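You operate a simulated robot arm through the tools that you are given. There is no shell and no other tool. Be economical: measure what you need, move in short steps, check, and stop when the job is done.

You are at the controls of a simulated robot arm. One attempt, no reset.

TASK
Wipe up the ink smudge, then mark both yellow dumbbell pieces in the rack.
Fine: cloth pad for the smudge beside the ink box, then back; ink the marker first; mark them where they lie, one print each, within 4 mm of the middle; marker back, ink lid shut; the third piece stays unmarked.

Only the result counts: the job must be done as asked and must still hold three seconds after the hand-in. Knocking over, shifting, dropping, spilling or breaking anything else fails it. Lids that push on must go on centred and level and be pressed home; caps that screw on are set level and turned clockwise until they are tight. Flat cloth is picked up by pressing the open fingertips on it (5 to 10 N) and closing them slowly along it; thin cloth reads only 2 to 8 mm in the jaws.

THE ROBOT
A 6-joint arm with a two-finger parallel gripper, fixed in place. Base frame: the origin is at the foot of the arm, x ahead of it, y to its left, z up. Lengths are in m, angles in degrees, forces in N, time in s.
Its first joint turns from -66.0 to 66.0 degrees. Payload 2.7 kg.
Tool frame: the origin (TCP) lies between the finger pads and is the grasp point; the fingertips stand 0.023 m ahead of it; z points along the fingers, y is the line along which they close. Largest opening 0.094 m; finger width 0.038, thickness 0.01; the body of the gripper, 0.054 by 0.096 m, starts 0.039 m behind the TCP.
Orientation is that of the tool frame in the base frame, as a unit quaternion [w, x, y, z]. With the fingers straight down and closing along the base's y, the tool's x points along the base's -x, its y along +y and its z along -z.

THE INTERFACE
- The arm moves only by the tool play_rows. Its argument "commands" is a list of rows, each an object (a shift or turn left out is 0, a gripper value left out holds the last) with "rot": the turn, a rotation vector about the base's x, y, z in degrees, a list of three; "xyz": the shift along the base's x, y, z in m, a list of three; "grip": the gripper command, from -1 (fully open) to 1 (shut), values between in proportion. In form: [{"rot": [wx, wy, wz], "xyz": [tx, ty, tz], "grip": grip}, ...]. A call has 1 to 10 rows; each row shifts and turns the commanded pose from where the row before left it. Each row takes 0.2 s and may step no farther than 0.05 m and 8.6 degrees from the row before; otherwise, or with a gripper value out of range, the whole call is refused. A pose out of reach is approached as far as the arm can. The call stops where the force on the tool passes 60 N (or 10 N more than at its start, if that is more) or the arm is blocked; 0.2 s more then pass. Each finger travels about 0.045 m/s and halts on what it meets, pressing with about 41 N; the grip force reading is that of the motor and also rises with nothing between the fingers. The clock runs only during rows and for 0.2 s after the last one: add rows that do not move to give the fingers time. The reply holds the time, the measured pose of the TCP, the force on the tool along the base axes, the opening and the grip force, in the units named above and with some noise.
- Cameras (640 x 400 px; columns grow to the right, rows downward): "scene" is fixed at [0.0732, -0.429, 1.4074]; the picture's right is [0.80, -0.60, 0.00], its down [-0.33, -0.44, -0.84] and it looks along [0.50, 0.67, -0.55] (base axes); focal length 370 px, centre (320, 200). "wrist" rides on the gripper at [-0.039, 0, -0.044] in the tool frame; the picture's right is [0.00, -1.00, 0.00], its down [0.97, 0.00, -0.24] and it looks along [0.24, 0.00, 0.97] (tool axes); focal length 218 px, centre (320, 200). There is no depth. A picture from a camera that has moved, and an enlarged one, comes with that camera's place and axes in the base frame and with its lens.
- capture(camera): a new picture of that camera. The clock stands still meanwhile.
- enlarge(camera, box): a new picture of the part [left, top, right, bottom] of that camera's present view, enlarged. The clock stands still meanwhile.
- sign_off(): hands the job in; it is judged then, once.

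Work in short steps. Places have to be worked out from the pictures, the camera data and where the tool is seen: move nearer, look again, correct. Check each grasp and each placing, and mend what went wrong. You have 120 turns and 68 pictures in all, those below and enlarged ones among them. Open the gripper and draw the arm clear of the work before you hand the job in, unless the task says otherwise; then end with one line.

The tools are called after ">>>" as a command line: name --argument value ..., lists and objects as JSON in quotes. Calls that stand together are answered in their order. play_rows: Moves the arm, as the interface text tells. Its arguments: {"type":"object","properties":{"commands":{"type":"array","items":{"type":"object","properties":{"rot":{"type":"array","items":{"type":"number"}},"xyz":{"type":"array","items":{"type":"number"}},"grip":{"type":"number"}}}}},"required":["commands"]} The other tools are called the same way: capture (camera) takes a picture; enlarge (camera, box) takes an enlarged picture of a part of a camera's view; sign_off () hands the job in.

At the start:

```text
time: 0.0
tool_pos: [0.3747, 0.1086, 1.1738]
tcp_rot: [0.0, 0.0, 1.0, 0.0]
ft_force: [0.1, 0.9, -0.2]
grip_width: 0.0938
gripper_force: 0.2
```

scene: 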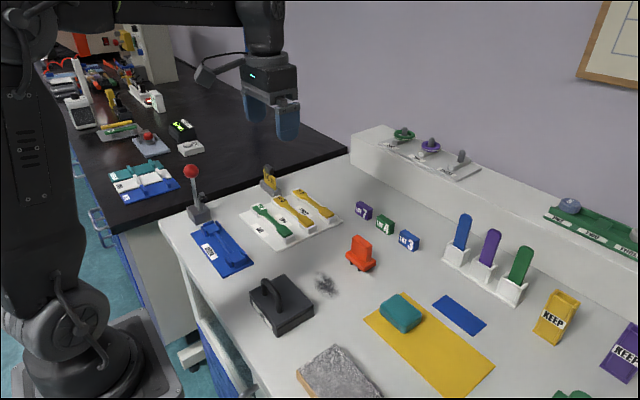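
wrist: 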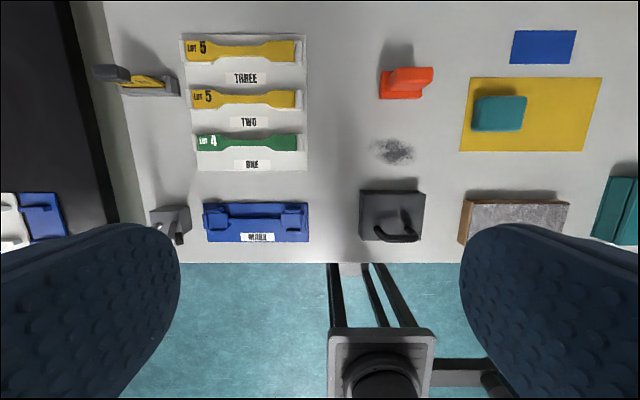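

The table height estimated from the two views disagrees with the stated one, so I look closer at the scene before moving.

>>> enlarge --camera "scene" --box '[150, 150, 350, 275]'

>>> enlarge --camera "scene" --box '[230, 200, 550, 400]'

>>> enlarge --camera "wrist" --box '[90, 20, 346, 260]'

```text
3.20 times, centred on (250, 212) of scene
camera zoom: at [0.0732, -0.429, 1.4074], right [0.8, -0.6, 0.0], down [-0.33, -0.44, -0.84], along [0.5, 0.67, -0.55], focal length 1184 px, centre (544, 160)
```

zoom: 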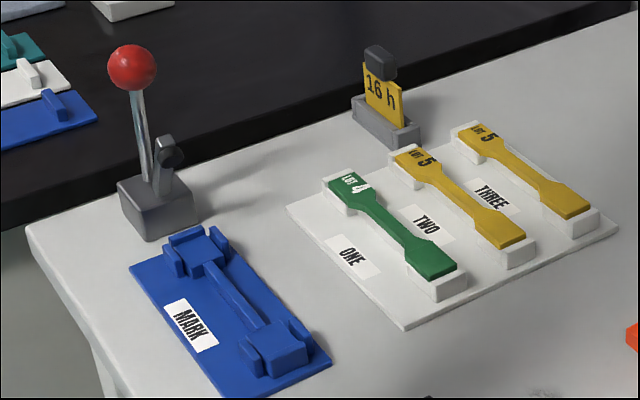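

```text
2.00 times, centred on (390, 300) of scene
camera zoom: at [0.0732, -0.429, 1.4074], right [0.8, -0.6, 0.0], down [-0.33, -0.44, -0.84], along [0.5, 0.67, -0.55], focal length 740 px, centre (180, 0)
```

zoom: 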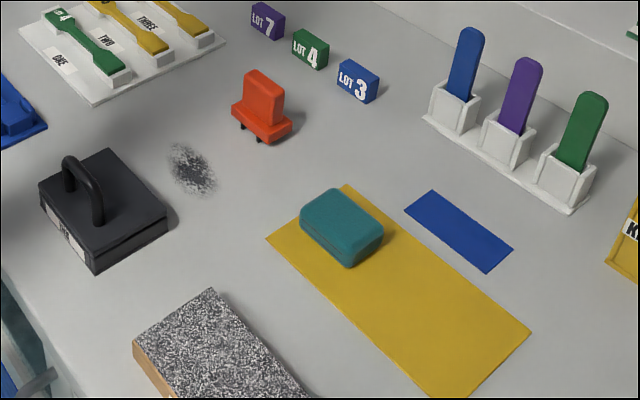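

```text
1.67 times, centred on (218, 140) of wrist
camera zoom: at [0.4128, 0.1084, 1.2188], right [0.0, -1.0, 0.0], down [-0.97, 0.0, 0.24], along [-0.24, 0.0, -0.97], focal length 364 px, centre (490, 300)
```

zoom: 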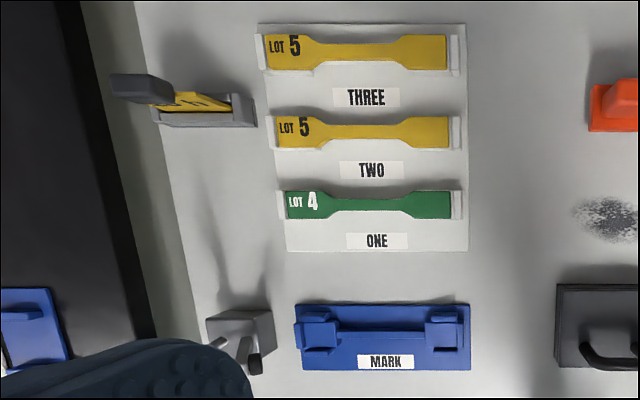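

I move toward the smudge area while descending, to triangulate the surface height from wrist parallax.

>>> play_rows --commands '[{"xyz": [-0.01, -0.035, -0.03]}, {"xyz": [-0.01, -0.035, -0.03]}, {"xyz": [-0.01, -0.035, -0.03]}, {"xyz": [-0.01, -0.03, -0.02]}, {}]'

>>> capture --camera "wrist"

```text
time: 1.2
tool_pos: [0.3357, -0.0249, 1.0631]
tcp_rot: [-0.001, -0.001, 1.0, 0.0]
ft_force: [0.1, -0.8, 0.2]
grip_width: 0.0941
gripper_force: 0.1
```

```text
62 pictures are left
camera wrist: at [0.3729, -0.0258, 1.1081], right [0.0, -1.0, 0.0], down [-0.97, 0.0, 0.24], along [-0.24, 0.0, -0.97], focal length 218 px, centre (320, 200)
```

wrist: 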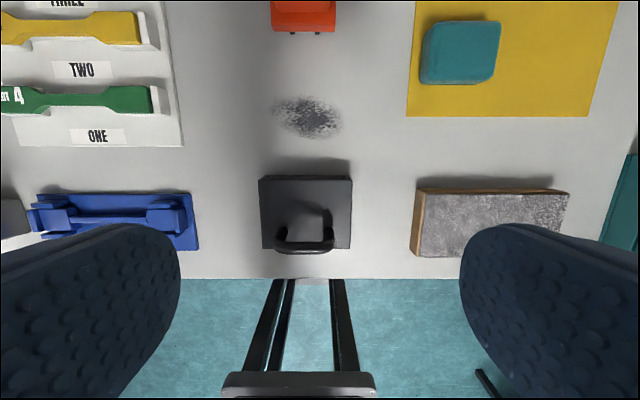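

Parallax gives the surface at z≈0.845 and the smudge near (0.406, -0.012), so I trust my own measurements over the stated height. Next I go over the teal pad to check reach and get a close view.

>>> play_rows --commands '[{"xyz": [0.026, -0.034, -0.015]}, {"xyz": [0.026, -0.034, -0.015]}, {"xyz": [0.026, -0.034, -0.015]}, {"xyz": [0.026, -0.034, -0.015]}, {}]'

>>> capture --camera "wrist"

>>> capture --camera "scene"

```text
time: 2.4
tool_pos: [0.4369, -0.1609, 1.0014]
tcp_rot: [0.0, -0.001, 1.0, 0.001]
ft_force: [-0.1, 0.2, -1.2]
grip_width: 0.094
gripper_force: 0.2
```

```text
61 pictures are left
camera wrist: at [0.4753, -0.1619, 1.0458], right [0.0, -1.0, 0.0], down [-0.97, 0.0, 0.24], along [-0.24, 0.0, -0.97], focal length 218 px, centre (320, 200)
```

wrist: 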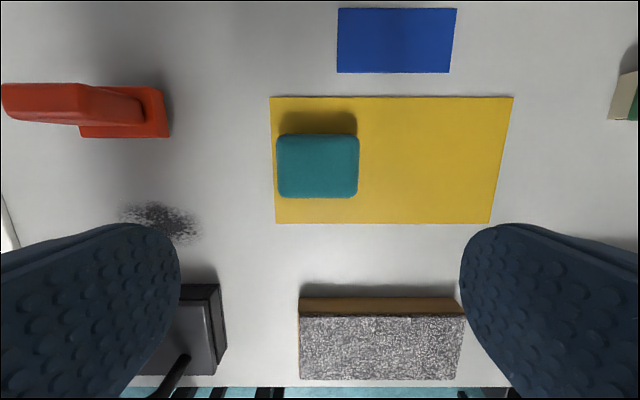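

```text
60 pictures are left
```

scene: 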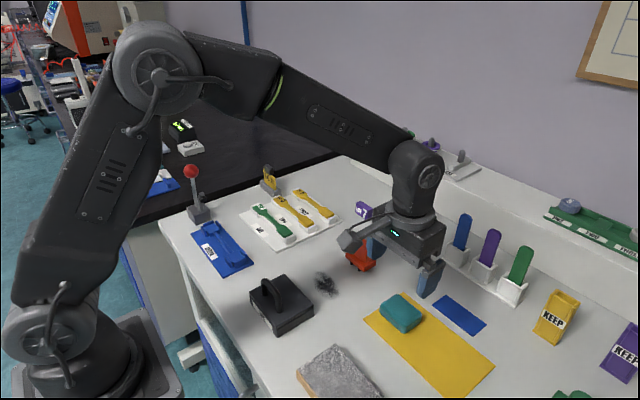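

Pad top is at z≈0.870, centred near (0.461, -0.160), about 66 mm in y and 52 mm in x. I descend to z≈0.92 above it and check alignment.

>>> play_rows --commands '[{"xyz": [0.012, 0.0, -0.03]}, {"xyz": [0.012, 0.0, -0.03]}, {"xyz": [0, 0, -0.02]}, {}]'

>>> capture --camera "wrist"

>>> enlarge --camera "scene" --box '[330, 220, 490, 345]'

```text
time: 3.4
tool_pos: [0.4622, -0.1619, 0.9237]
tcp_rot: [0.0, 0.001, 1.0, 0.0]
ft_force: [0.3, 0.0, 0.1]
grip_width: 0.0941
gripper_force: 0.1
```

```text
59 pictures are left
camera wrist: at [0.5001, -0.1628, 0.9686], right [0.0, -1.0, 0.0], down [-0.97, 0.0, 0.24], along [-0.24, 0.0, -0.97], focal length 218 px, centre (320, 200)
```

wrist: 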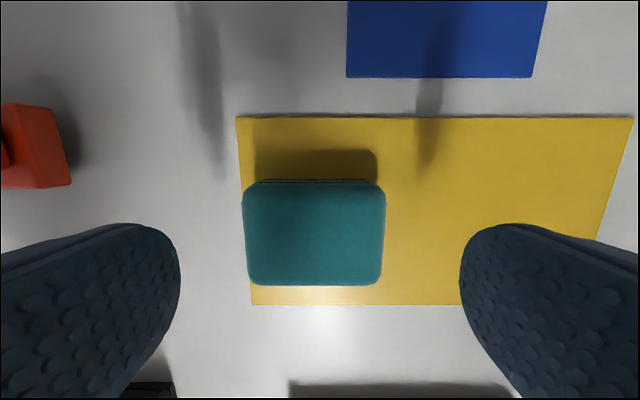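

```text
3.20 times, centred on (410, 282) of scene
camera zoom: at [0.0732, -0.429, 1.4074], right [0.8, -0.6, 0.0], down [-0.33, -0.44, -0.84], along [0.5, 0.67, -0.55], focal length 1184 px, centre (32, -64)
```

zoom: 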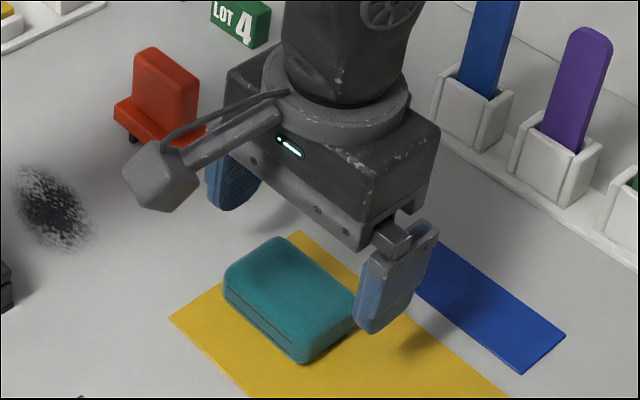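

Pad centre is at (0.457, -0.160) and about 69 mm wide in y, so it fits inside the open fingers. I correct by a few millimetres and lower until the fingertips are just above the mat.

>>> play_rows --commands '[{"xyz": [-0.004, 0.002, -0.02]}, {"xyz": [0, 0, -0.015]}, {"xyz": [0, 0, -0.009]}, {}]'

>>> capture --camera "wrist"

```text
time: 4.4
tool_pos: [0.4564, -0.1589, 0.8793]
tcp_rot: [-0.001, 0.001, 1.0, 0.0]
ft_force: [0.0, 0.3, -0.7]
grip_width: 0.094
gripper_force: 0.0
```

```text
57 pictures are left
camera wrist: at [0.4947, -0.1593, 0.9239], right [0.0, -1.0, 0.0], down [-0.97, 0.0, 0.24], along [-0.24, 0.0, -0.97], focal length 218 px, centre (320, 200)
```

wrist: 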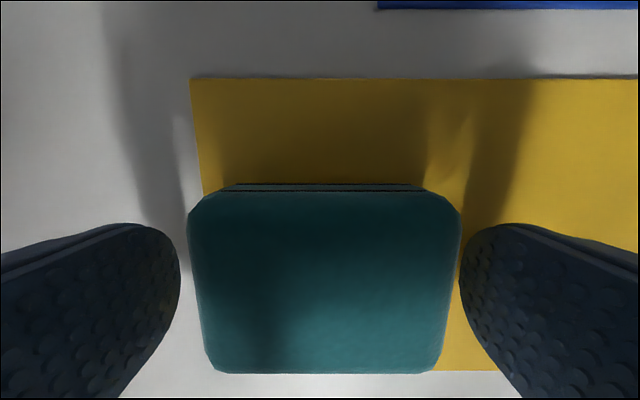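

Fingers straddle the pad cleanly, with its top confirmed at 0.870. I close moderately on it.

>>> play_rows --commands '[{"grip": -0.3}, {"grip": -0.17}, {}, {}]'

```text
time: 5.4
tool_pos: [0.4566, -0.1587, 0.8795]
tcp_rot: [0.0, 0.0, 1.0, 0.001]
ft_force: [0.4, 0.1, 0.2]
grip_width: 0.0641
gripper_force: 41.3
```

Firm grip, 64 mm wide at 41 N. I lift and carry it above the smudge at (0.405, -0.012).

>>> play_rows --commands '[{"xyz": [0, 0, 0.02]}, {"xyz": [0, 0, 0.04]}, {"xyz": [-0.013, 0.036, 0]}, {"xyz": [-0.013, 0.036, 0]}, {"xyz": [-0.013, 0.036, 0]}, {"xyz": [-0.013, 0.038, 0]}, {}]'

>>> capture --camera "wrist"

>>> enlarge --camera "scene" --box '[230, 200, 430, 325]'

```text
time: 7.0
tool_pos: [0.4077, -0.0121, 0.9408]
tcp_rot: [0.0, 0.0, 1.0, -0.001]
ft_force: [0.2, -0.4, 0.0]
grip_width: 0.0639
gripper_force: 41.1
```

```text
56 pictures are left
camera wrist: at [0.4463, -0.0123, 0.9859], right [0.0, -1.0, 0.0], down [-0.97, 0.0, 0.24], along [-0.24, 0.0, -0.97], focal length 218 px, centre (320, 200)
```

wrist: 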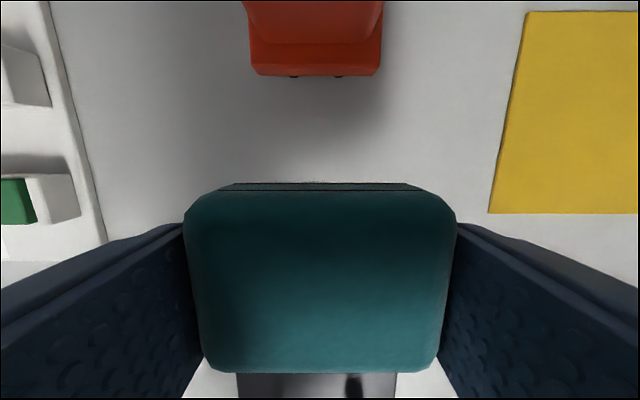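

```text
3.20 times, centred on (330, 262) of scene
camera zoom: at [0.0732, -0.429, 1.4074], right [0.8, -0.6, 0.0], down [-0.33, -0.44, -0.84], along [0.5, 0.67, -0.55], focal length 1184 px, centre (288, 0)
```

zoom: 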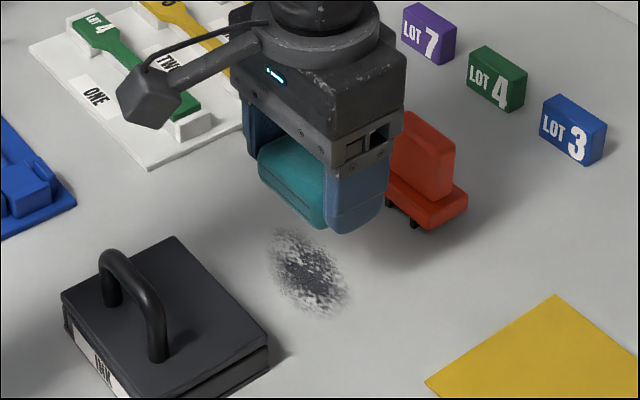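

Smudge centre confirmed at (0.403, -0.011) from the scene camera, and the ink box's back edge is near x=0.34. I lower the pad gently onto the smudge until force appears.

>>> play_rows --commands '[{"xyz": [-0.003, 0, -0.03]}, {"xyz": [0, 0, -0.025]}, {"xyz": [0, 0, -0.006]}, {"xyz": [0, 0, -0.002]}, {}]'

```text
time: 8.2
tool_pos: [0.4033, -0.0131, 0.8785]
tcp_rot: [0.0, 0.0, 1.0, 0.0]
ft_force: [0.5, -0.6, 0.8]
grip_width: 0.0638
gripper_force: 41.1
```

Barely touching. I press 2 mm more and stroke along y.

>>> play_rows --commands '[{"xyz": [0, 0, -0.001]}, {"xyz": [0, 0, -0.001]}, {}]'

```text
time: 9.0
tool_pos: [0.4052, -0.0139, 0.876]
tcp_rot: [0.0, -0.001, 1.0, 0.0]
ft_force: [-2.1, 2.0, 6.0]
grip_width: 0.0642
gripper_force: 41.3
```

Contact force is 6 N, so I wipe now with strokes in y at a few x positions.

>>> play_rows --commands '[{"xyz": [0, 0.02, 0]}, {"xyz": [0, 0.02, 0]}, {"xyz": [-0.012, 0, 0]}, {"xyz": [0, -0.025, 0]}, {"xyz": [0, -0.025, 0]}, {"xyz": [0, -0.025, 0]}, {"xyz": [0.012, 0, 0]}, {"xyz": [0, 0.025, 0]}, {"xyz": [0, 0.025, 0]}, {"xyz": [0, 0.025, 0]}]'

>>> play_rows --commands '[{"xyz": [0.013, 0, 0]}, {"xyz": [0, -0.025, 0]}, {"xyz": [0, -0.025, 0]}, {"xyz": [0, -0.025, 0]}, {"xyz": [-0.013, 0, 0]}, {"xyz": [0, 0.02, 0]}, {"xyz": [0, 0.02, 0]}, {}]'

>>> play_rows --commands '[{"xyz": [0, 0, 0.03]}, {"xyz": [0, 0, 0.035]}, {"xyz": [0.013, -0.036, 0]}, {"xyz": [0.013, -0.036, 0]}, {"xyz": [0.013, -0.036, 0]}, {"xyz": [0.013, -0.038, 0]}, {}]'

>>> capture --camera "scene"

```text
time: 11.2
tool_pos: [0.405, 0.0249, 0.876]
tcp_rot: [0.003, -0.001, 1.0, 0.0]
ft_force: [0.7, -17.0, 42.1]
grip_width: 0.0634
gripper_force: 41.2
```

```text
time: 11.5
tool_pos: [0.4066, 0.0246, 0.8757]
tcp_rot: [0.0, 0.0, 1.0, 0.001]
ft_force: [-0.5, 0.3, 7.6]
grip_width: 0.0639
gripper_force: 41.4
stopped in row 1: the force on the tool passed its limit (the readings are from after the stop); the commanded pose is now the measured one
```

```text
time: 13.1
tool_pos: [0.4588, -0.1188, 0.9401]
tcp_rot: [-0.002, 0.001, 1.0, 0.0]
ft_force: [0.7, 0.0, -0.7]
grip_width: 0.0641
gripper_force: 41.1
```

```text
54 pictures are left
```

scene: 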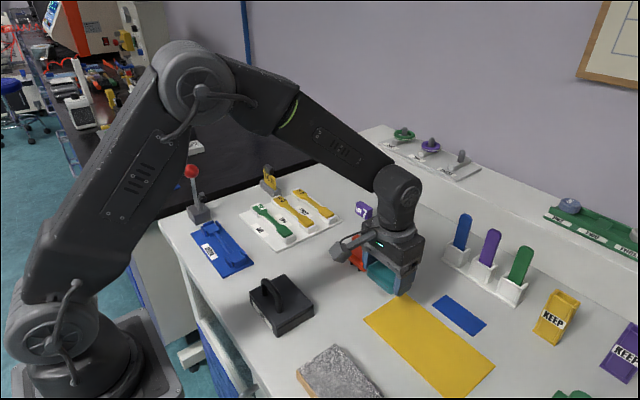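

Smudge looks gone; I zoom to confirm.

>>> enlarge --camera "scene" --box '[230, 200, 430, 325]'

>>> capture --camera "wrist"

```text
3.20 times, centred on (330, 262) of scene
camera zoom: at [0.0732, -0.429, 1.4074], right [0.8, -0.6, 0.0], down [-0.33, -0.44, -0.84], along [0.5, 0.67, -0.55], focal length 1184 px, centre (288, 0)
```

zoom: 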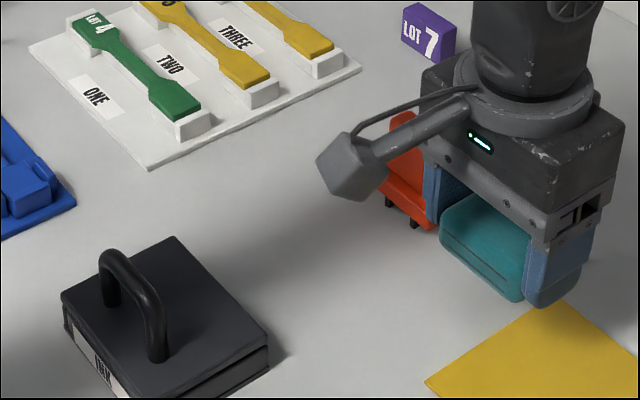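

```text
52 pictures are left
camera wrist: at [0.4968, -0.1187, 0.9842], right [0.0, -1.0, 0.0], down [-0.97, 0.0, 0.24], along [-0.24, 0.0, -0.97], focal length 218 px, centre (320, 200)
```

wrist: 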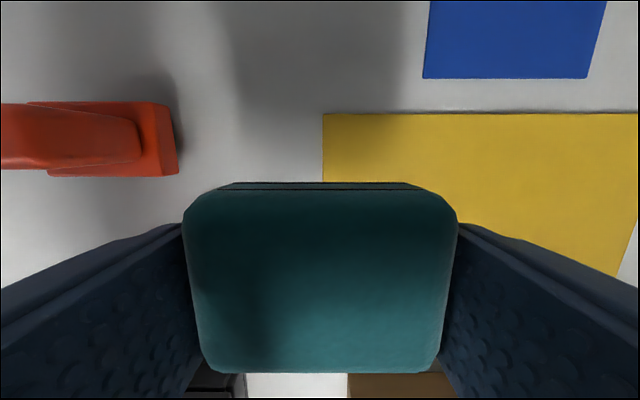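

The smudge is clean. I return the pad to its original spot on the mat (0.4566, -0.1587, 0.8795).

>>> play_rows --commands '[{"xyz": [-0.002, -0.04, 0]}, {"xyz": [0, 0, -0.03]}, {"xyz": [0, 0, -0.022]}, {"xyz": [0, 0, -0.006]}, {}]'

```text
time: 14.3
tool_pos: [0.4557, -0.1597, 0.8826]
tcp_rot: [-0.002, 0.001, 1.0, 0.0]
ft_force: [0.5, 1.0, -0.8]
grip_width: 0.064
gripper_force: 41.3
```

Now the last 3 mm, then release slowly and lift.

>>> play_rows --commands '[{"xyz": [0, 0, -0.0025]}, {}, {"grip": -0.6}, {"grip": -1}, {}]'

>>> play_rows --commands '[{"xyz": [0, 0, 0.04]}, {"xyz": [0, 0, 0.04]}, {}]'

>>> capture --camera "wrist"

```text
time: 15.5
tool_pos: [0.4565, -0.1599, 0.8792]
tcp_rot: [-0.001, 0.001, 1.0, 0.0]
ft_force: [-0.2, 0.9, 0.0]
grip_width: 0.0939
gripper_force: 0.0
```

```text
time: 16.3
tool_pos: [0.4577, -0.1607, 0.9611]
tcp_rot: [-0.002, 0.002, 1.0, 0.0]
ft_force: [-0.1, 0.1, -0.3]
grip_width: 0.0935
gripper_force: 0.0
```

```text
51 pictures are left
camera wrist: at [0.4961, -0.1604, 1.0058], right [0.0, -1.0, 0.0], down [-0.97, 0.0, 0.24], along [-0.24, 0.0, -0.97], focal length 218 px, centre (320, 200)
```

wrist: 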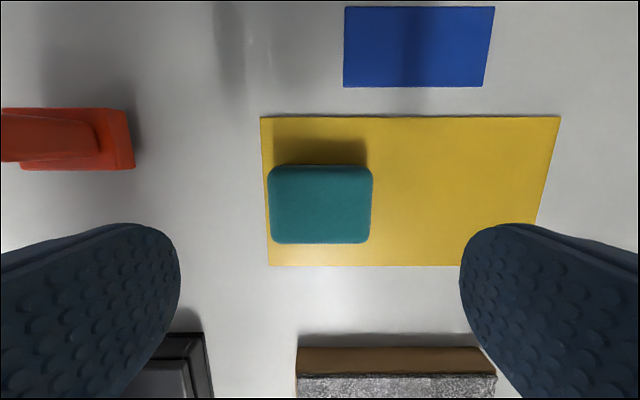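

Pad is back in place. Next I go over the ink box for a close look at its lid and handle.

>>> play_rows --commands '[{"xyz": [-0.035, 0.03, 0.02]}, {"xyz": [-0.035, 0.03, 0.02]}, {"xyz": [-0.035, 0.03, 0.01]}, {"xyz": [-0.035, 0.03, 0]}, {"xyz": [-0.035, 0.03, 0]}, {}]'

>>> capture --camera "wrist"

>>> enlarge --camera "scene" --box '[230, 250, 330, 350]'

```text
refused: row 1 steps farther than a row can; nothing moved
```

```text
50 pictures are left
camera wrist: at [0.4961, -0.1604, 1.0058], right [0.0, -1.0, 0.0], down [-0.97, 0.0, 0.24], along [-0.24, 0.0, -0.97], focal length 218 px, centre (320, 200)
```

wrist: 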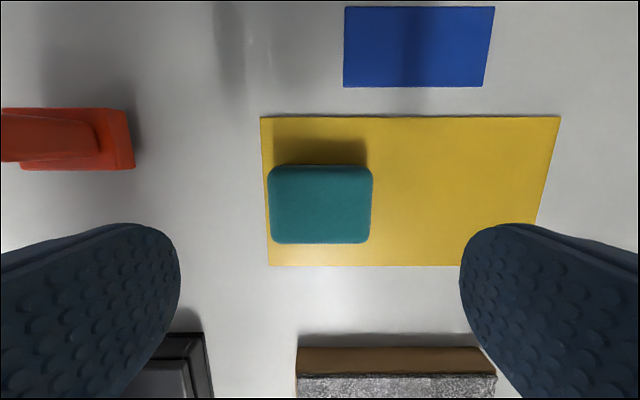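

```text
4.00 times, centred on (280, 300) of scene
camera zoom: at [0.0732, -0.429, 1.4074], right [0.8, -0.6, 0.0], down [-0.33, -0.44, -0.84], along [0.5, 0.67, -0.55], focal length 1480 px, centre (480, -200)
```

zoom: 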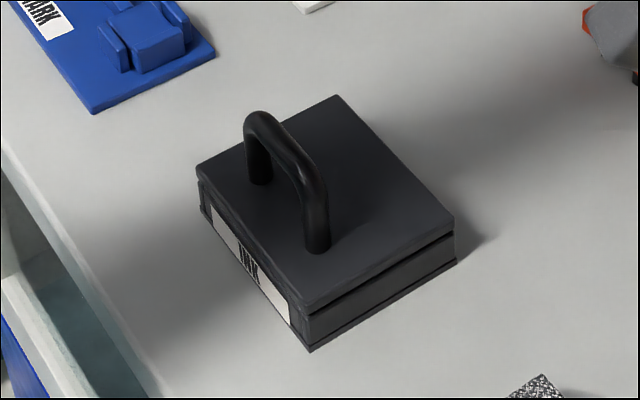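

The step was too long and was refused; the handle sits near the front edge, which suggests a lid hinged at the back. I move with shorter steps.

>>> play_rows --commands '[{"xyz": [-0.028, 0.024, 0.02]}, {"xyz": [-0.028, 0.024, 0.02]}, {"xyz": [-0.028, 0.024, 0.01]}, {"xyz": [-0.028, 0.024, 0]}, {"xyz": [-0.028, 0.024, 0]}, {"xyz": [-0.028, 0.024, 0]}, {}]'

>>> capture --camera "wrist"

```text
time: 17.9
tool_pos: [0.2862, -0.0163, 1.0079]
tcp_rot: [-0.001, 0.001, 1.0, 0.0]
ft_force: [0.5, -0.9, 0.9]
grip_width: 0.0939
gripper_force: 0.2
```

```text
48 pictures are left
camera wrist: at [0.3253, -0.0168, 1.053], right [0.0, -1.0, 0.0], down [-0.97, 0.0, 0.24], along [-0.24, 0.0, -0.97], focal length 218 px, centre (320, 200)
```

wrist: 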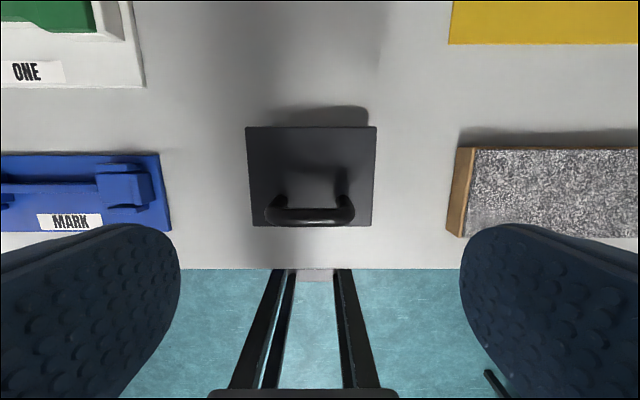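

Handle bar runs along y at about (0.2785, -0.010), top z≈0.915, and the lid is centred at (0.298, -0.010). I turn the gripper -90° so it can close across the bar along x.

>>> play_rows --commands '[{"rot": [0, 0, -8.5]}, {"rot": [0, 0, -8.5]}, {"rot": [0, 0, -8.5]}, {"rot": [0, 0, -8.5]}, {"rot": [0, 0, -8.5]}, {"rot": [0, 0, -8.5]}, {"rot": [0, 0, -8.5]}, {"rot": [0, 0, -8.5]}, {"rot": [0, 0, -8.5]}, {"rot": [0, 0, -8.5]}]'

>>> play_rows --commands '[{"rot": [0, 0, -5], "xyz": [-0.008, 0.007, -0.02]}, {"xyz": [0, 0, -0.02]}, {}]'

>>> capture --camera "wrist"

```text
time: 20.1
tool_pos: [0.288, -0.016, 1.0095]
tcp_rot: [-0.001, 0.677, 0.736, 0.002]
ft_force: [-0.2, 0.5, -0.2]
grip_width: 0.0939
gripper_force: 0.1
```

```text
time: 20.9
tool_pos: [0.2808, -0.0106, 0.97]
tcp_rot: [-0.002, 0.708, 0.707, 0.001]
ft_force: [0.5, -0.7, 0.8]
grip_width: 0.0939
gripper_force: 0.0
```

```text
47 pictures are left
camera wrist: at [0.2787, -0.0492, 1.0143], right [-1.0, 0.0, 0.0], down [0.0, 0.97, 0.24], along [0.0, 0.24, -0.97], focal length 218 px, centre (320, 200)
```

wrist: 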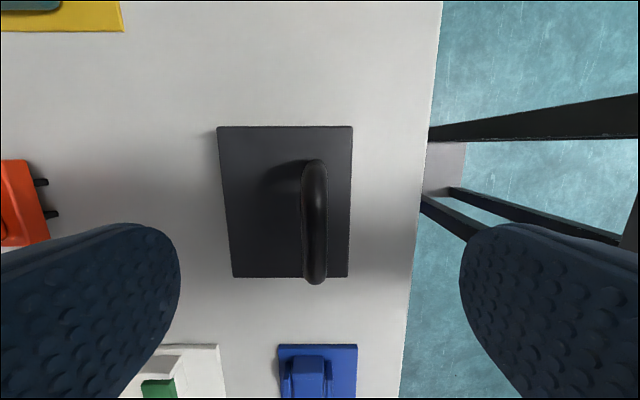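

The handle bar is centred under the TCP (x≈0.281, y≈-0.012). I descend to z≈0.908 around it.

>>> play_rows --commands '[{"xyz": [0.0, -0.001, -0.03]}, {"xyz": [0, 0, -0.02]}, {"xyz": [0, 0, -0.012]}, {}]'

>>> enlarge --camera "scene" --box '[220, 220, 348, 348]'

```text
time: 21.9
tool_pos: [0.2808, -0.0099, 0.9071]
tcp_rot: [-0.001, 0.708, 0.706, 0.001]
ft_force: [-0.3, -0.5, 1.1]
grip_width: 0.0943
gripper_force: 0.1
```

```text
3.12 times, centred on (284, 284) of scene
camera zoom: at [0.0732, -0.429, 1.4074], right [0.8, -0.6, 0.0], down [-0.33, -0.44, -0.84], along [0.5, 0.67, -0.55], focal length 1156 px, centre (432, -62)
```

zoom: 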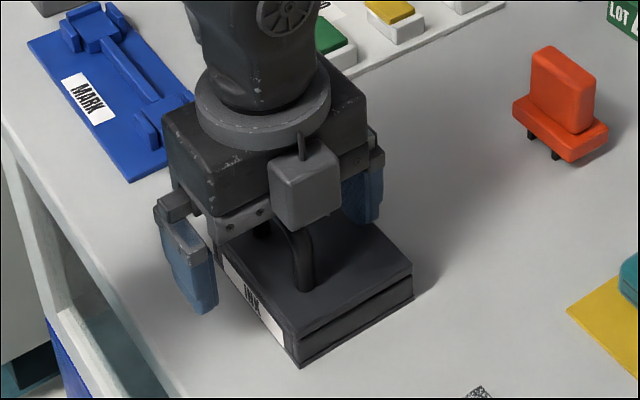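

The fingers are around the handle, so I close gently onto it.

>>> play_rows --commands '[{"grip": -0.4}, {"grip": 0.2}, {"grip": 0.7}, {"grip": 1}, {}, {}]'

>>> play_rows --commands '[{"xyz": [0, 0, 0.003]}, {}, {"xyz": [0, 0, 0.003]}, {}]'

>>> enlarge --camera "scene" --box '[220, 240, 348, 348]'

```text
time: 23.3
tool_pos: [0.2808, -0.0111, 0.9078]
tcp_rot: [0.001, 0.707, 0.707, 0.002]
ft_force: [17.2, -1.5, -7.4]
grip_width: 0.0119
gripper_force: 45.2
```

```text
time: 24.3
tool_pos: [0.2847, -0.0107, 0.9157]
tcp_rot: [0.002, 0.707, 0.707, 0.005]
ft_force: [38.2, -10.2, -38.2]
grip_width: 0.0118
gripper_force: 44.9
```

```text
3.70 times, centred on (284, 294) of scene
camera zoom: at [0.0745, -0.4293, 1.4072], right [0.8, -0.6, 0.0], down [-0.33, -0.44, -0.84], along [0.5, 0.67, -0.55], focal length 1370 px, centre (453, -148)
```

zoom: 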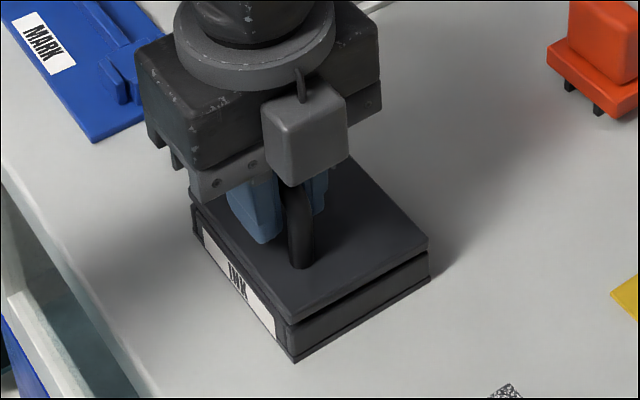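

The lid is clearly hinged at the back: the bar moved (+4, +8) mm and the side force matches an arc about roughly (0.341, z 0.874). I follow that arc with the bar gripped, checking forces.

>>> play_rows --commands '[{"xyz": [0.006, 0.001, 0.003]}, {"xyz": [0.0066, 0.001, 0.0077]}, {}]'

```text
time: 25.1
tool_pos: [0.2899, -0.0106, 0.9231]
tcp_rot: [-0.004, 0.708, 0.707, -0.002]
ft_force: [12.8, -32.8, -42.1]
grip_width: 0.0121
gripper_force: 45.3
```

Following well; the y shift only caused side force, so I undo it and continue along the arc.

>>> play_rows --commands '[{"xyz": [0.004, -0.002, 0.002]}, {"xyz": [0.005, 0, 0.0045]}, {}]'

```text
time: 25.9
tool_pos: [0.295, -0.0101, 0.9276]
tcp_rot: [-0.008, 0.708, 0.706, -0.006]
ft_force: [-22.3, 3.4, -27.5]
grip_width: 0.0122
gripper_force: 44.7
```

Resistance now comes along the tangent, partly from the bar turning in the tight grip. I keep following while pitching the tool along with the lid.

>>> play_rows --commands '[{"xyz": [0.004, 0, 0.003], "rot": [0, 7, 0]}, {"xyz": [0.005, 0, 0.003], "rot": [0, 7, 0]}, {"xyz": [0.005, 0, 0.003], "rot": [0, 7, 0]}, {}]'

>>> enlarge --camera "scene" --box '[220, 220, 360, 348]'

```text
time: 26.9
tool_pos: [0.3146, -0.01, 0.9405]
tcp_rot: [-0.13, 0.696, 0.695, -0.126]
ft_force: [1.2, 18.4, -21.5]
grip_width: 0.0122
gripper_force: 45.1
```

```text
3.12 times, centred on (290, 284) of scene
camera zoom: at [0.0735, -0.4284, 1.4075], right [0.8, -0.6, 0.0], down [-0.33, -0.44, -0.84], along [0.5, 0.67, -0.55], focal length 1156 px, centre (414, -62)
```

zoom: 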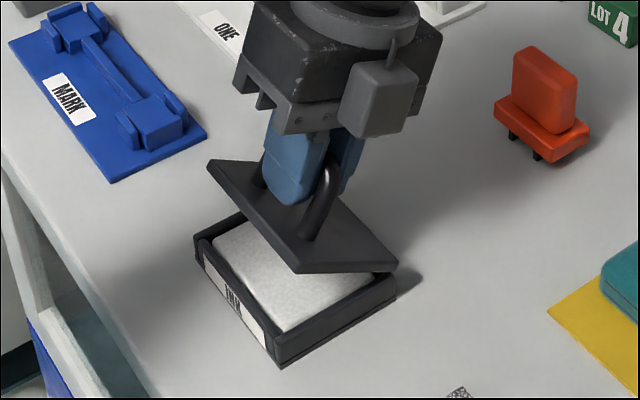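

The lid is up about 37°, ink pad visible. I continue along the arc with more pitch.

>>> play_rows --commands '[{"xyz": [0.0085, 0, 0.0025], "rot": [0, 5, 0]}, {"xyz": [0.0096, 0, 0.002], "rot": [0, 5, 0]}, {"xyz": [0.0096, 0, 0.0007], "rot": [0, 5, 0]}, {}]'

```text
time: 27.9
tool_pos: [0.337, -0.0107, 0.9438]
tcp_rot: [-0.229, 0.671, 0.669, -0.224]
ft_force: [-35.7, 15.7, 3.2]
grip_width: 0.0119
gripper_force: 45.1
```

Lid is now about 56° open. I go on past the top of the arc.

>>> play_rows --commands '[{"xyz": [0.008, 0, 0.0], "rot": [0, 6, 0]}, {"xyz": [0.009, 0, -0.001], "rot": [0, 6, 0]}, {"xyz": [0.009, 0, -0.0025], "rot": [0, 6, 0]}, {}]'

>>> enlarge --camera "scene" --box '[220, 220, 360, 348]'

```text
time: 28.9
tool_pos: [0.3636, -0.0111, 0.9425]
tcp_rot: [-0.33, 0.627, 0.624, -0.329]
ft_force: [-48.0, 3.4, -9.5]
grip_width: 0.0127
gripper_force: 44.9
```

```text
3.12 times, centred on (290, 284) of scene
camera zoom: at [0.0721, -0.4289, 1.4075], right [0.8, -0.6, 0.0], down [-0.33, -0.44, -0.84], along [0.5, 0.67, -0.55], focal length 1156 px, centre (414, -62)
```

zoom: 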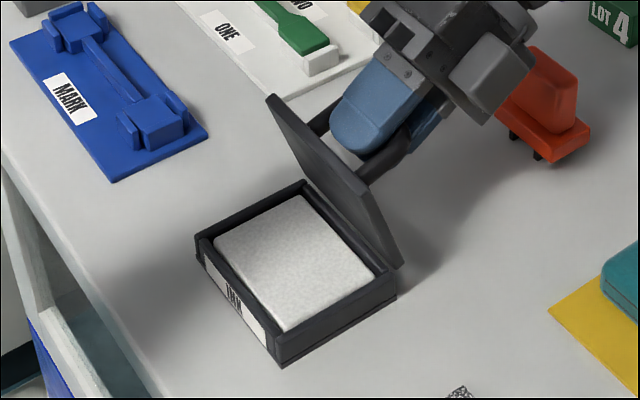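

The lid is nearly vertical. I loosen the fingers slightly so they only cage the bar, relieving the side force, then see.

>>> play_rows --commands '[{"grip": 0.65}, {}, {}]'

```text
time: 29.7
tool_pos: [0.3664, -0.0102, 0.9402]
tcp_rot: [-0.324, 0.63, 0.627, -0.323]
ft_force: [-31.3, 0.5, -21.7]
grip_width: 0.0168
gripper_force: 0.6
```

A residual force of (-31, -22) N suggests I'm commanding slightly outside the arc. I step down and forward.

>>> play_rows --commands '[{"xyz": [0.002, 0, -0.004]}, {"xyz": [0.004, 0, -0.004]}, {}]'

```text
time: 30.5
tool_pos: [0.3725, -0.0111, 0.9365]
tcp_rot: [-0.327, 0.629, 0.626, -0.325]
ft_force: [-32.3, 1.2, 6.3]
grip_width: 0.0273
gripper_force: 11.7
```

Fingers are being spread by the handle legs, so I check the picture before going on.

>>> enlarge --camera "scene" --box '[240, 210, 360, 320]'

>>> capture --camera "wrist"

```text
3.64 times, centred on (300, 265) of scene
camera zoom: at [0.0723, -0.429, 1.4074], right [0.8, -0.6, 0.0], down [-0.33, -0.44, -0.84], along [0.5, 0.67, -0.55], focal length 1345 px, centre (393, -36)
```

zoom: 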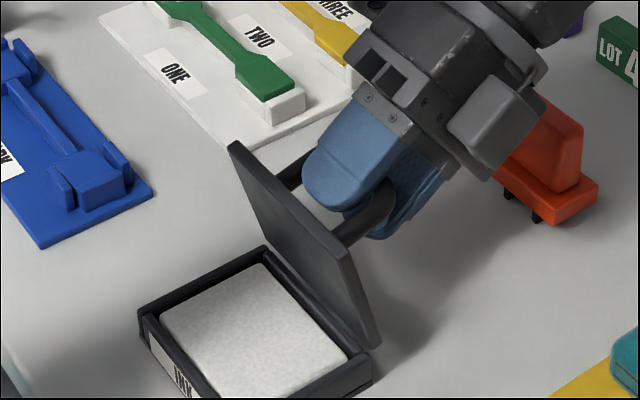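

```text
41 pictures are left
camera wrist: at [0.4073, -0.0496, 0.9617], right [-0.57, 0.0, 0.82], down [0.2, 0.97, 0.14], along [-0.79, 0.24, -0.56], focal length 218 px, centre (320, 200)
```

wrist: 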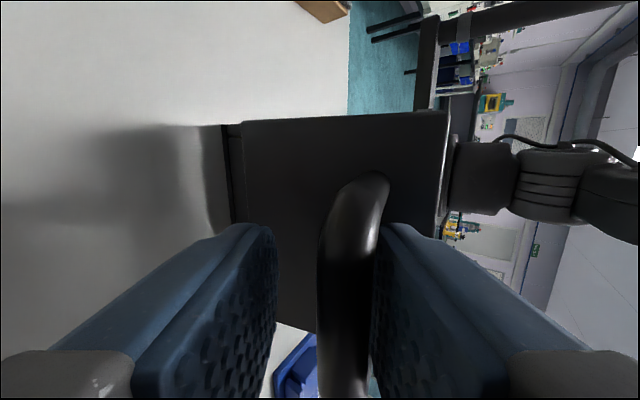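

The upper finger is pushing on the bar with the lid close to vertical. I push a bit further along the arc to see if it still yields.

>>> play_rows --commands '[{"xyz": [0.003, 0, -0.002]}, {"xyz": [0.003, 0, -0.002]}, {}]'

```text
time: 31.3
tool_pos: [0.3765, -0.0106, 0.9334]
tcp_rot: [-0.329, 0.627, 0.626, -0.327]
ft_force: [-35.1, 5.3, 22.6]
grip_width: 0.0337
gripper_force: 19.8
```

The fingers yield instead of the lid, so it's either at its stop or hinge friction is high. I back off a little to see whether the lid stays up.

>>> play_rows --commands '[{"xyz": [-0.004, 0, 0.003]}, {"xyz": [-0.004, 0, 0.003]}, {"grip": 0.5}, {}]'

>>> enlarge --camera "scene" --box '[240, 210, 360, 320]'

```text
time: 32.3
tool_pos: [0.3747, -0.01, 0.9359]
tcp_rot: [-0.32, 0.631, 0.63, -0.319]
ft_force: [2.3, 3.8, 9.0]
grip_width: 0.0261
gripper_force: 3.1
```

```text
3.64 times, centred on (300, 265) of scene
camera zoom: at [0.0732, -0.4289, 1.4074], right [0.8, -0.6, 0.0], down [-0.33, -0.44, -0.84], along [0.5, 0.67, -0.55], focal length 1345 px, centre (393, -36)
```

zoom: 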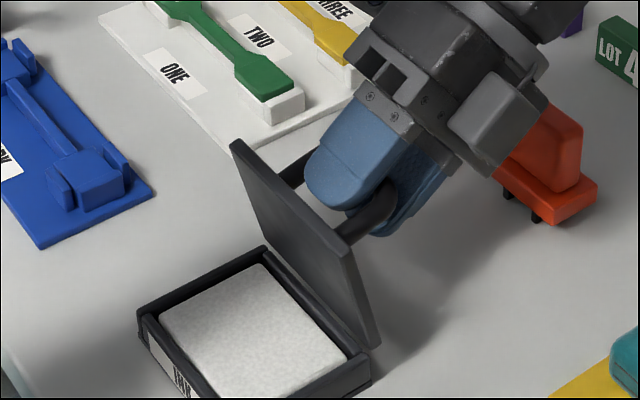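

The lid stays up by itself. I open a little and withdraw along the tool axis in small steps, then rise.

>>> play_rows --commands '[{"grip": 0.3}, {"xyz": [0.008, 0, 0.0055]}, {"xyz": [0.01, 0, 0.0075]}, {}]'

>>> enlarge --camera "scene" --box '[240, 200, 400, 320]'

```text
time: 33.0
tool_pos: [0.3778, -0.0097, 0.9341]
tcp_rot: [-0.331, 0.628, 0.624, -0.326]
ft_force: [3.5, -1.7, -10.1]
grip_width: 0.0284
gripper_force: 0.1
stopped in row 3: the force on the tool passed its limit (the readings are from after the stop); the commanded pose is now the measured one
```

```text
3.33 times, centred on (320, 260) of scene
camera zoom: at [0.0734, -0.4291, 1.4073], right [0.8, -0.6, 0.0], down [-0.33, -0.44, -0.84], along [0.5, 0.67, -0.55], focal length 1233 px, centre (320, 0)
```

zoom: 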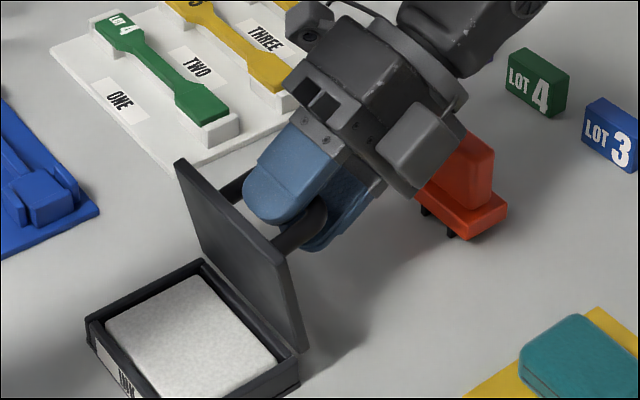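

Something resisted the withdrawal, likely the upper finger bearing on the bar. I open a bit more without moving and check force.

>>> play_rows --commands '[{"grip": 0.15}, {}, {}]'

>>> capture --camera "wrist"

```text
time: 33.8
tool_pos: [0.377, -0.0106, 0.9339]
tcp_rot: [-0.331, 0.627, 0.624, -0.327]
ft_force: [2.7, -4.7, -25.4]
grip_width: 0.0298
gripper_force: 0.0
```

```text
38 pictures are left
camera wrist: at [0.4121, -0.05, 0.9595], right [-0.57, 0.0, 0.82], down [0.21, 0.97, 0.14], along [-0.8, 0.25, -0.55], focal length 218 px, centre (320, 200)
```

wrist: 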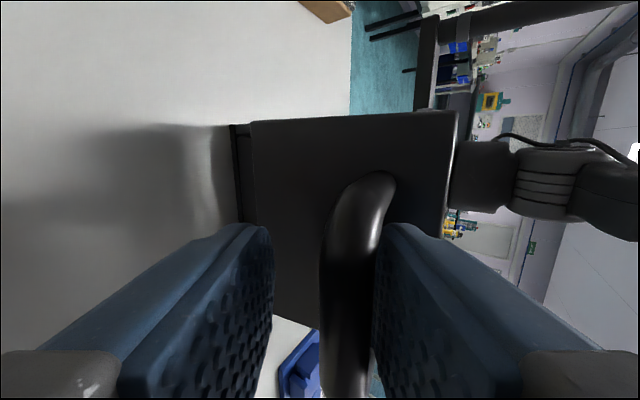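

Opening is blocked, most likely because the upper fingertip touches the lid's face. I hold the width and slide out mostly along +x in small steps.

>>> play_rows --commands '[{"grip": 0.4}, {"xyz": [0.003, 0, 0.001]}, {"xyz": [0.003, 0, 0.001]}, {"xyz": [0.003, 0, 0.001]}, {}]'

```text
time: 34.8
tool_pos: [0.3789, -0.0112, 0.9337]
tcp_rot: [-0.342, 0.624, 0.618, -0.334]
ft_force: [-0.9, -0.5, -3.7]
grip_width: 0.0273
gripper_force: 0.0
stopped in row 4: the force on the tool passed its limit (the readings are from after the stop); the commanded pose is now the measured one
```

The upper finger's edge seems to sit against the handle's near (-y) leg; the handle is centred near y=-0.008. I shift +3 mm in y to free it and then try withdrawing.

>>> play_rows --commands '[{"xyz": [0, 0.0015, 0]}, {"xyz": [0, 0.0015, 0]}, {}]'

>>> enlarge --camera "wrist" --box '[200, 100, 500, 400]'

```text
time: 35.6
tool_pos: [0.3777, -0.0103, 0.9345]
tcp_rot: [-0.34, 0.623, 0.618, -0.337]
ft_force: [-8.8, -33.0, -9.3]
grip_width: 0.0265
gripper_force: 0.0
```

```text
1.33 times, centred on (350, 250) of wrist
camera zoom: at [0.4151, -0.05, 0.9586], right [-0.54, 0.0, 0.84], down [0.21, 0.97, 0.13], along [-0.81, 0.25, -0.53], focal length 291 px, centre (280, 133)
```

zoom: 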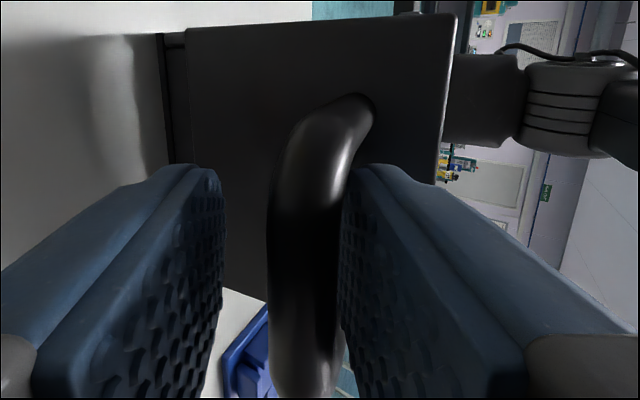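

Pushing +y met 33 N while the picture shows clearance on the near (-y) leg, so it's the far leg that rubs. I shift back toward -y instead.

>>> play_rows --commands '[{"xyz": [0, -0.003, 0]}, {"xyz": [0, -0.003, 0]}, {}]'

```text
time: 36.4
tool_pos: [0.3781, -0.0116, 0.9337]
tcp_rot: [-0.343, 0.623, 0.619, -0.332]
ft_force: [-3.1, 18.6, -4.1]
grip_width: 0.0275
gripper_force: 0.0
```

The upper finger sits snugly between both legs with about a degree of skew picked up. I re-centre, correct the skew, and try a gentle withdrawal along the axis.

>>> play_rows --commands '[{"xyz": [0, 0.0024, 0], "rot": [-0.6, 0, 0.7]}, {}, {"xyz": [0.0025, 0, 0.0016]}, {"xyz": [0.0025, 0, 0.0016]}, {}]'

```text
time: 37.6
tool_pos: [0.3802, -0.0104, 0.9345]
tcp_rot: [-0.341, 0.621, 0.617, -0.342]
ft_force: [-35.6, 15.3, -31.2]
grip_width: 0.0252
gripper_force: 0.1
```

Pulling straight out hooks on the arched handle because the lid and tool angles differ by ~25°. I bring the lid back to about 57°, where the handle legs line up with the tool, and release there.

>>> play_rows --commands '[{"xyz": [-0.005, 0, -0.002]}, {"xyz": [-0.007, 0, 0.002]}, {"xyz": [-0.007, 0, 0.002]}, {"xyz": [-0.007, 0, 0.001]}, {"xyz": [-0.006, 0, 0.0005]}, {}]'

>>> enlarge --camera "scene" --box '[240, 200, 400, 320]'

```text
time: 38.5
tool_pos: [0.3725, -0.0111, 0.9408]
tcp_rot: [-0.321, 0.629, 0.631, -0.323]
ft_force: [11.0, 3.7, -16.1]
grip_width: 0.0196
gripper_force: 0.0
stopped in row 4: the force on the tool passed its limit (the readings are from after the stop); the commanded pose is now the measured one
```

```text
3.33 times, centred on (320, 260) of scene
camera zoom: at [0.0736, -0.4289, 1.4074], right [0.8, -0.6, 0.0], down [-0.33, -0.44, -0.84], along [0.5, 0.67, -0.55], focal length 1233 px, centre (320, 0)
```

zoom: 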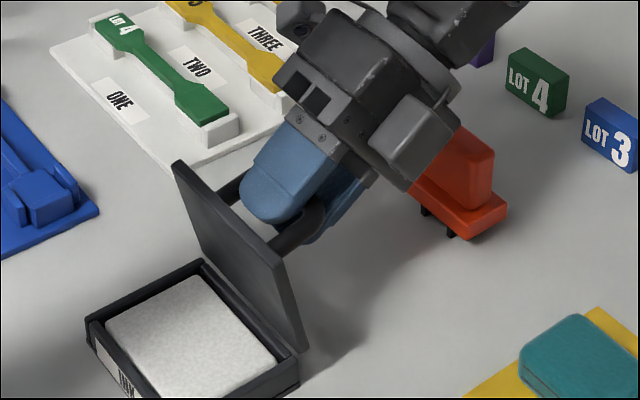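

The lid didn't move even though the bar shifted to the middle of the jaws, so it's held firmly at its open position. I try opening the fingers from this position.

>>> play_rows --commands '[{"xyz": [0.001, 0, 0.0], "grip": 0.2}, {}, {}, {}]'

>>> capture --camera "wrist"

```text
time: 39.5
tool_pos: [0.3738, -0.0091, 0.9394]
tcp_rot: [-0.32, 0.63, 0.63, -0.322]
ft_force: [5.1, 5.3, -35.5]
grip_width: 0.0229
gripper_force: 0.0
```

```text
35 pictures are left
camera wrist: at [0.4087, -0.0493, 0.9649], right [-0.59, 0.0, 0.81], down [0.19, 0.97, 0.14], along [-0.79, 0.24, -0.57], focal length 218 px, centre (320, 200)
```

wrist: 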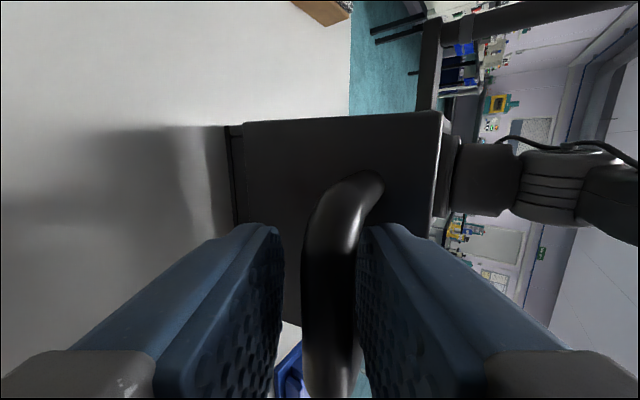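

The evidence points to the upper finger's far (+y) edge being wedged against the far leg, while ~4 mm is free on the near side. I relax the opening and shift toward -y.

>>> play_rows --commands '[{"grip": 0.5}, {"xyz": [0, -0.003, 0.0]}, {"xyz": [0, -0.003, 0]}, {}]'

```text
time: 40.5
tool_pos: [0.3728, -0.0109, 0.9414]
tcp_rot: [-0.327, 0.628, 0.63, -0.321]
ft_force: [-4.0, 50.3, -19.8]
grip_width: 0.0171
gripper_force: 0.0
```

The upper finger is simply jammed between the handle legs (width follows the arm's motion). I re-centre y, then pitch the tool a further ~14° to line up with the legs, which is how it went in, watching clearance to the marker.

>>> play_rows --commands '[{"xyz": [0, 0.0065, 0]}, {"rot": [0, 4, 0]}, {"rot": [0, 4, 0]}, {"rot": [0, 4, 0]}, {}]'

```text
time: 41.7
tool_pos: [0.3723, -0.0131, 0.9422]
tcp_rot: [-0.387, 0.59, 0.591, -0.391]
ft_force: [0.3, 0.5, 0.0]
grip_width: 0.0237
gripper_force: 0.1
```

Force dropped to zero and the jaws follow their command: it's free. I withdraw along the tool axis in small steps.

>>> play_rows --commands '[{"xyz": [0.005, 0.002, 0.0022]}, {"xyz": [0.006, 0, 0.0026]}, {"xyz": [0.006, 0, 0.0026]}, {"xyz": [0.006, 0, 0.0026]}, {"xyz": [0.006, 0, 0.0026]}, {}]'

>>> enlarge --camera "scene" --box '[240, 200, 400, 320]'

```text
time: 43.1
tool_pos: [0.3838, -0.0094, 0.9435]
tcp_rot: [-0.387, 0.591, 0.592, -0.388]
ft_force: [1.1, 0.9, 0.1]
grip_width: 0.0235
gripper_force: 0.0
out of reach, approached as far as the arm can: row 3, 4, 5
```

```text
3.33 times, centred on (320, 260) of scene
camera zoom: at [0.0732, -0.429, 1.4074], right [0.8, -0.6, 0.0], down [-0.33, -0.44, -0.84], along [0.5, 0.67, -0.55], focal length 1233 px, centre (320, 0)
```

zoom: 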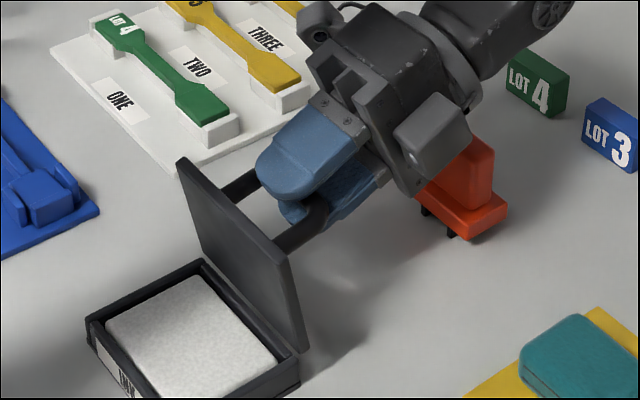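

Jaws have slid 12 mm out but the reach limit stops more at this pitch. I open wider and ease the pitch back, which lets the arm continue to the commanded point.

>>> play_rows --commands '[{"grip": 0.15}, {}, {"rot": [0, -3, 0]}, {"rot": [0, -3, 0]}, {}]'

>>> capture --camera "wrist"

```text
time: 44.3
tool_pos: [0.3833, -0.0096, 0.9437]
tcp_rot: [-0.355, 0.61, 0.612, -0.357]
ft_force: [0.2, 0.1, 0.4]
grip_width: 0.04
gripper_force: 0.0
```

```text
33 pictures are left
camera wrist: at [0.4209, -0.0478, 0.9658], right [-0.49, 0.0, 0.87], down [0.21, 0.97, 0.12], along [-0.85, 0.24, -0.48], focal length 218 px, centre (320, 200)
```

wrist: 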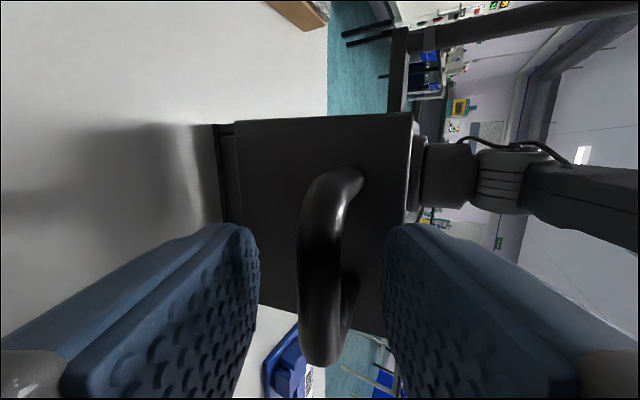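

Everything is free, bar clear of both fingers. I back out further while reducing pitch.

>>> play_rows --commands '[{"xyz": [0.005, 0, 0.003], "rot": [0, -2, 0]}, {"xyz": [0.005, 0, 0.003], "rot": [0, -2, 0]}, {"xyz": [0.005, 0, 0.003], "rot": [0, -2, 0]}, {}]'

```text
time: 45.3
tool_pos: [0.3973, -0.0097, 0.9538]
tcp_rot: [-0.322, 0.628, 0.63, -0.325]
ft_force: [0.2, 0.3, 0.3]
grip_width: 0.0401
gripper_force: 0.1
```

The tips are past the bar now. I back off a bit more, rise, and bring the tool back to vertical.

>>> play_rows --commands '[{"xyz": [0.008, 0, 0.006]}, {"xyz": [0.005, 0, 0.02], "rot": [0, -4, 0]}, {"xyz": [0, 0, 0.03], "rot": [0, -8, 0]}, {"xyz": [0, 0, 0.03], "rot": [0, -8, 0]}, {"xyz": [0, 0, 0.02], "rot": [0, -8, 0]}, {"rot": [0, -8, 0], "grip": -1}, {"rot": [0, -8, 0]}, {"rot": [0, -8, 0]}, {}]'

>>> capture --camera "scene"

>>> capture --camera "wrist"

```text
time: 47.3
tool_pos: [0.4096, -0.0087, 1.0594]
tcp_rot: [-0.013, 0.707, 0.707, -0.017]
ft_force: [0.5, -0.7, -0.1]
grip_width: 0.0939
gripper_force: 0.0
```

```text
32 pictures are left
```

scene: 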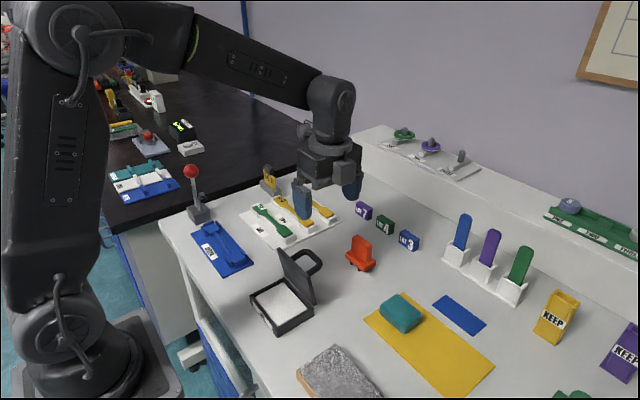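

```text
31 pictures are left
camera wrist: at [0.4103, -0.0474, 1.1042], right [-1.0, 0.0, 0.04], down [0.01, 0.97, 0.24], along [-0.04, 0.24, -0.97], focal length 218 px, centre (320, 200)
```

wrist: 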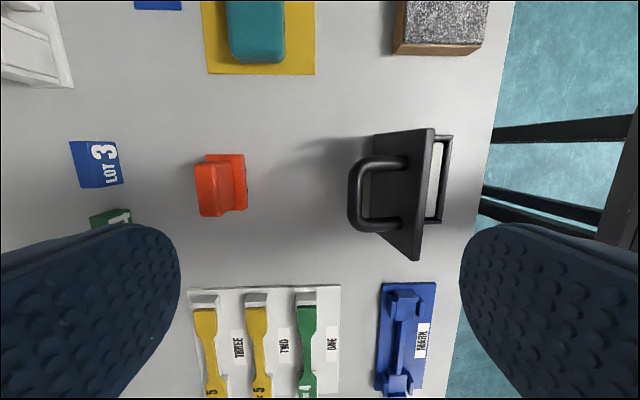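

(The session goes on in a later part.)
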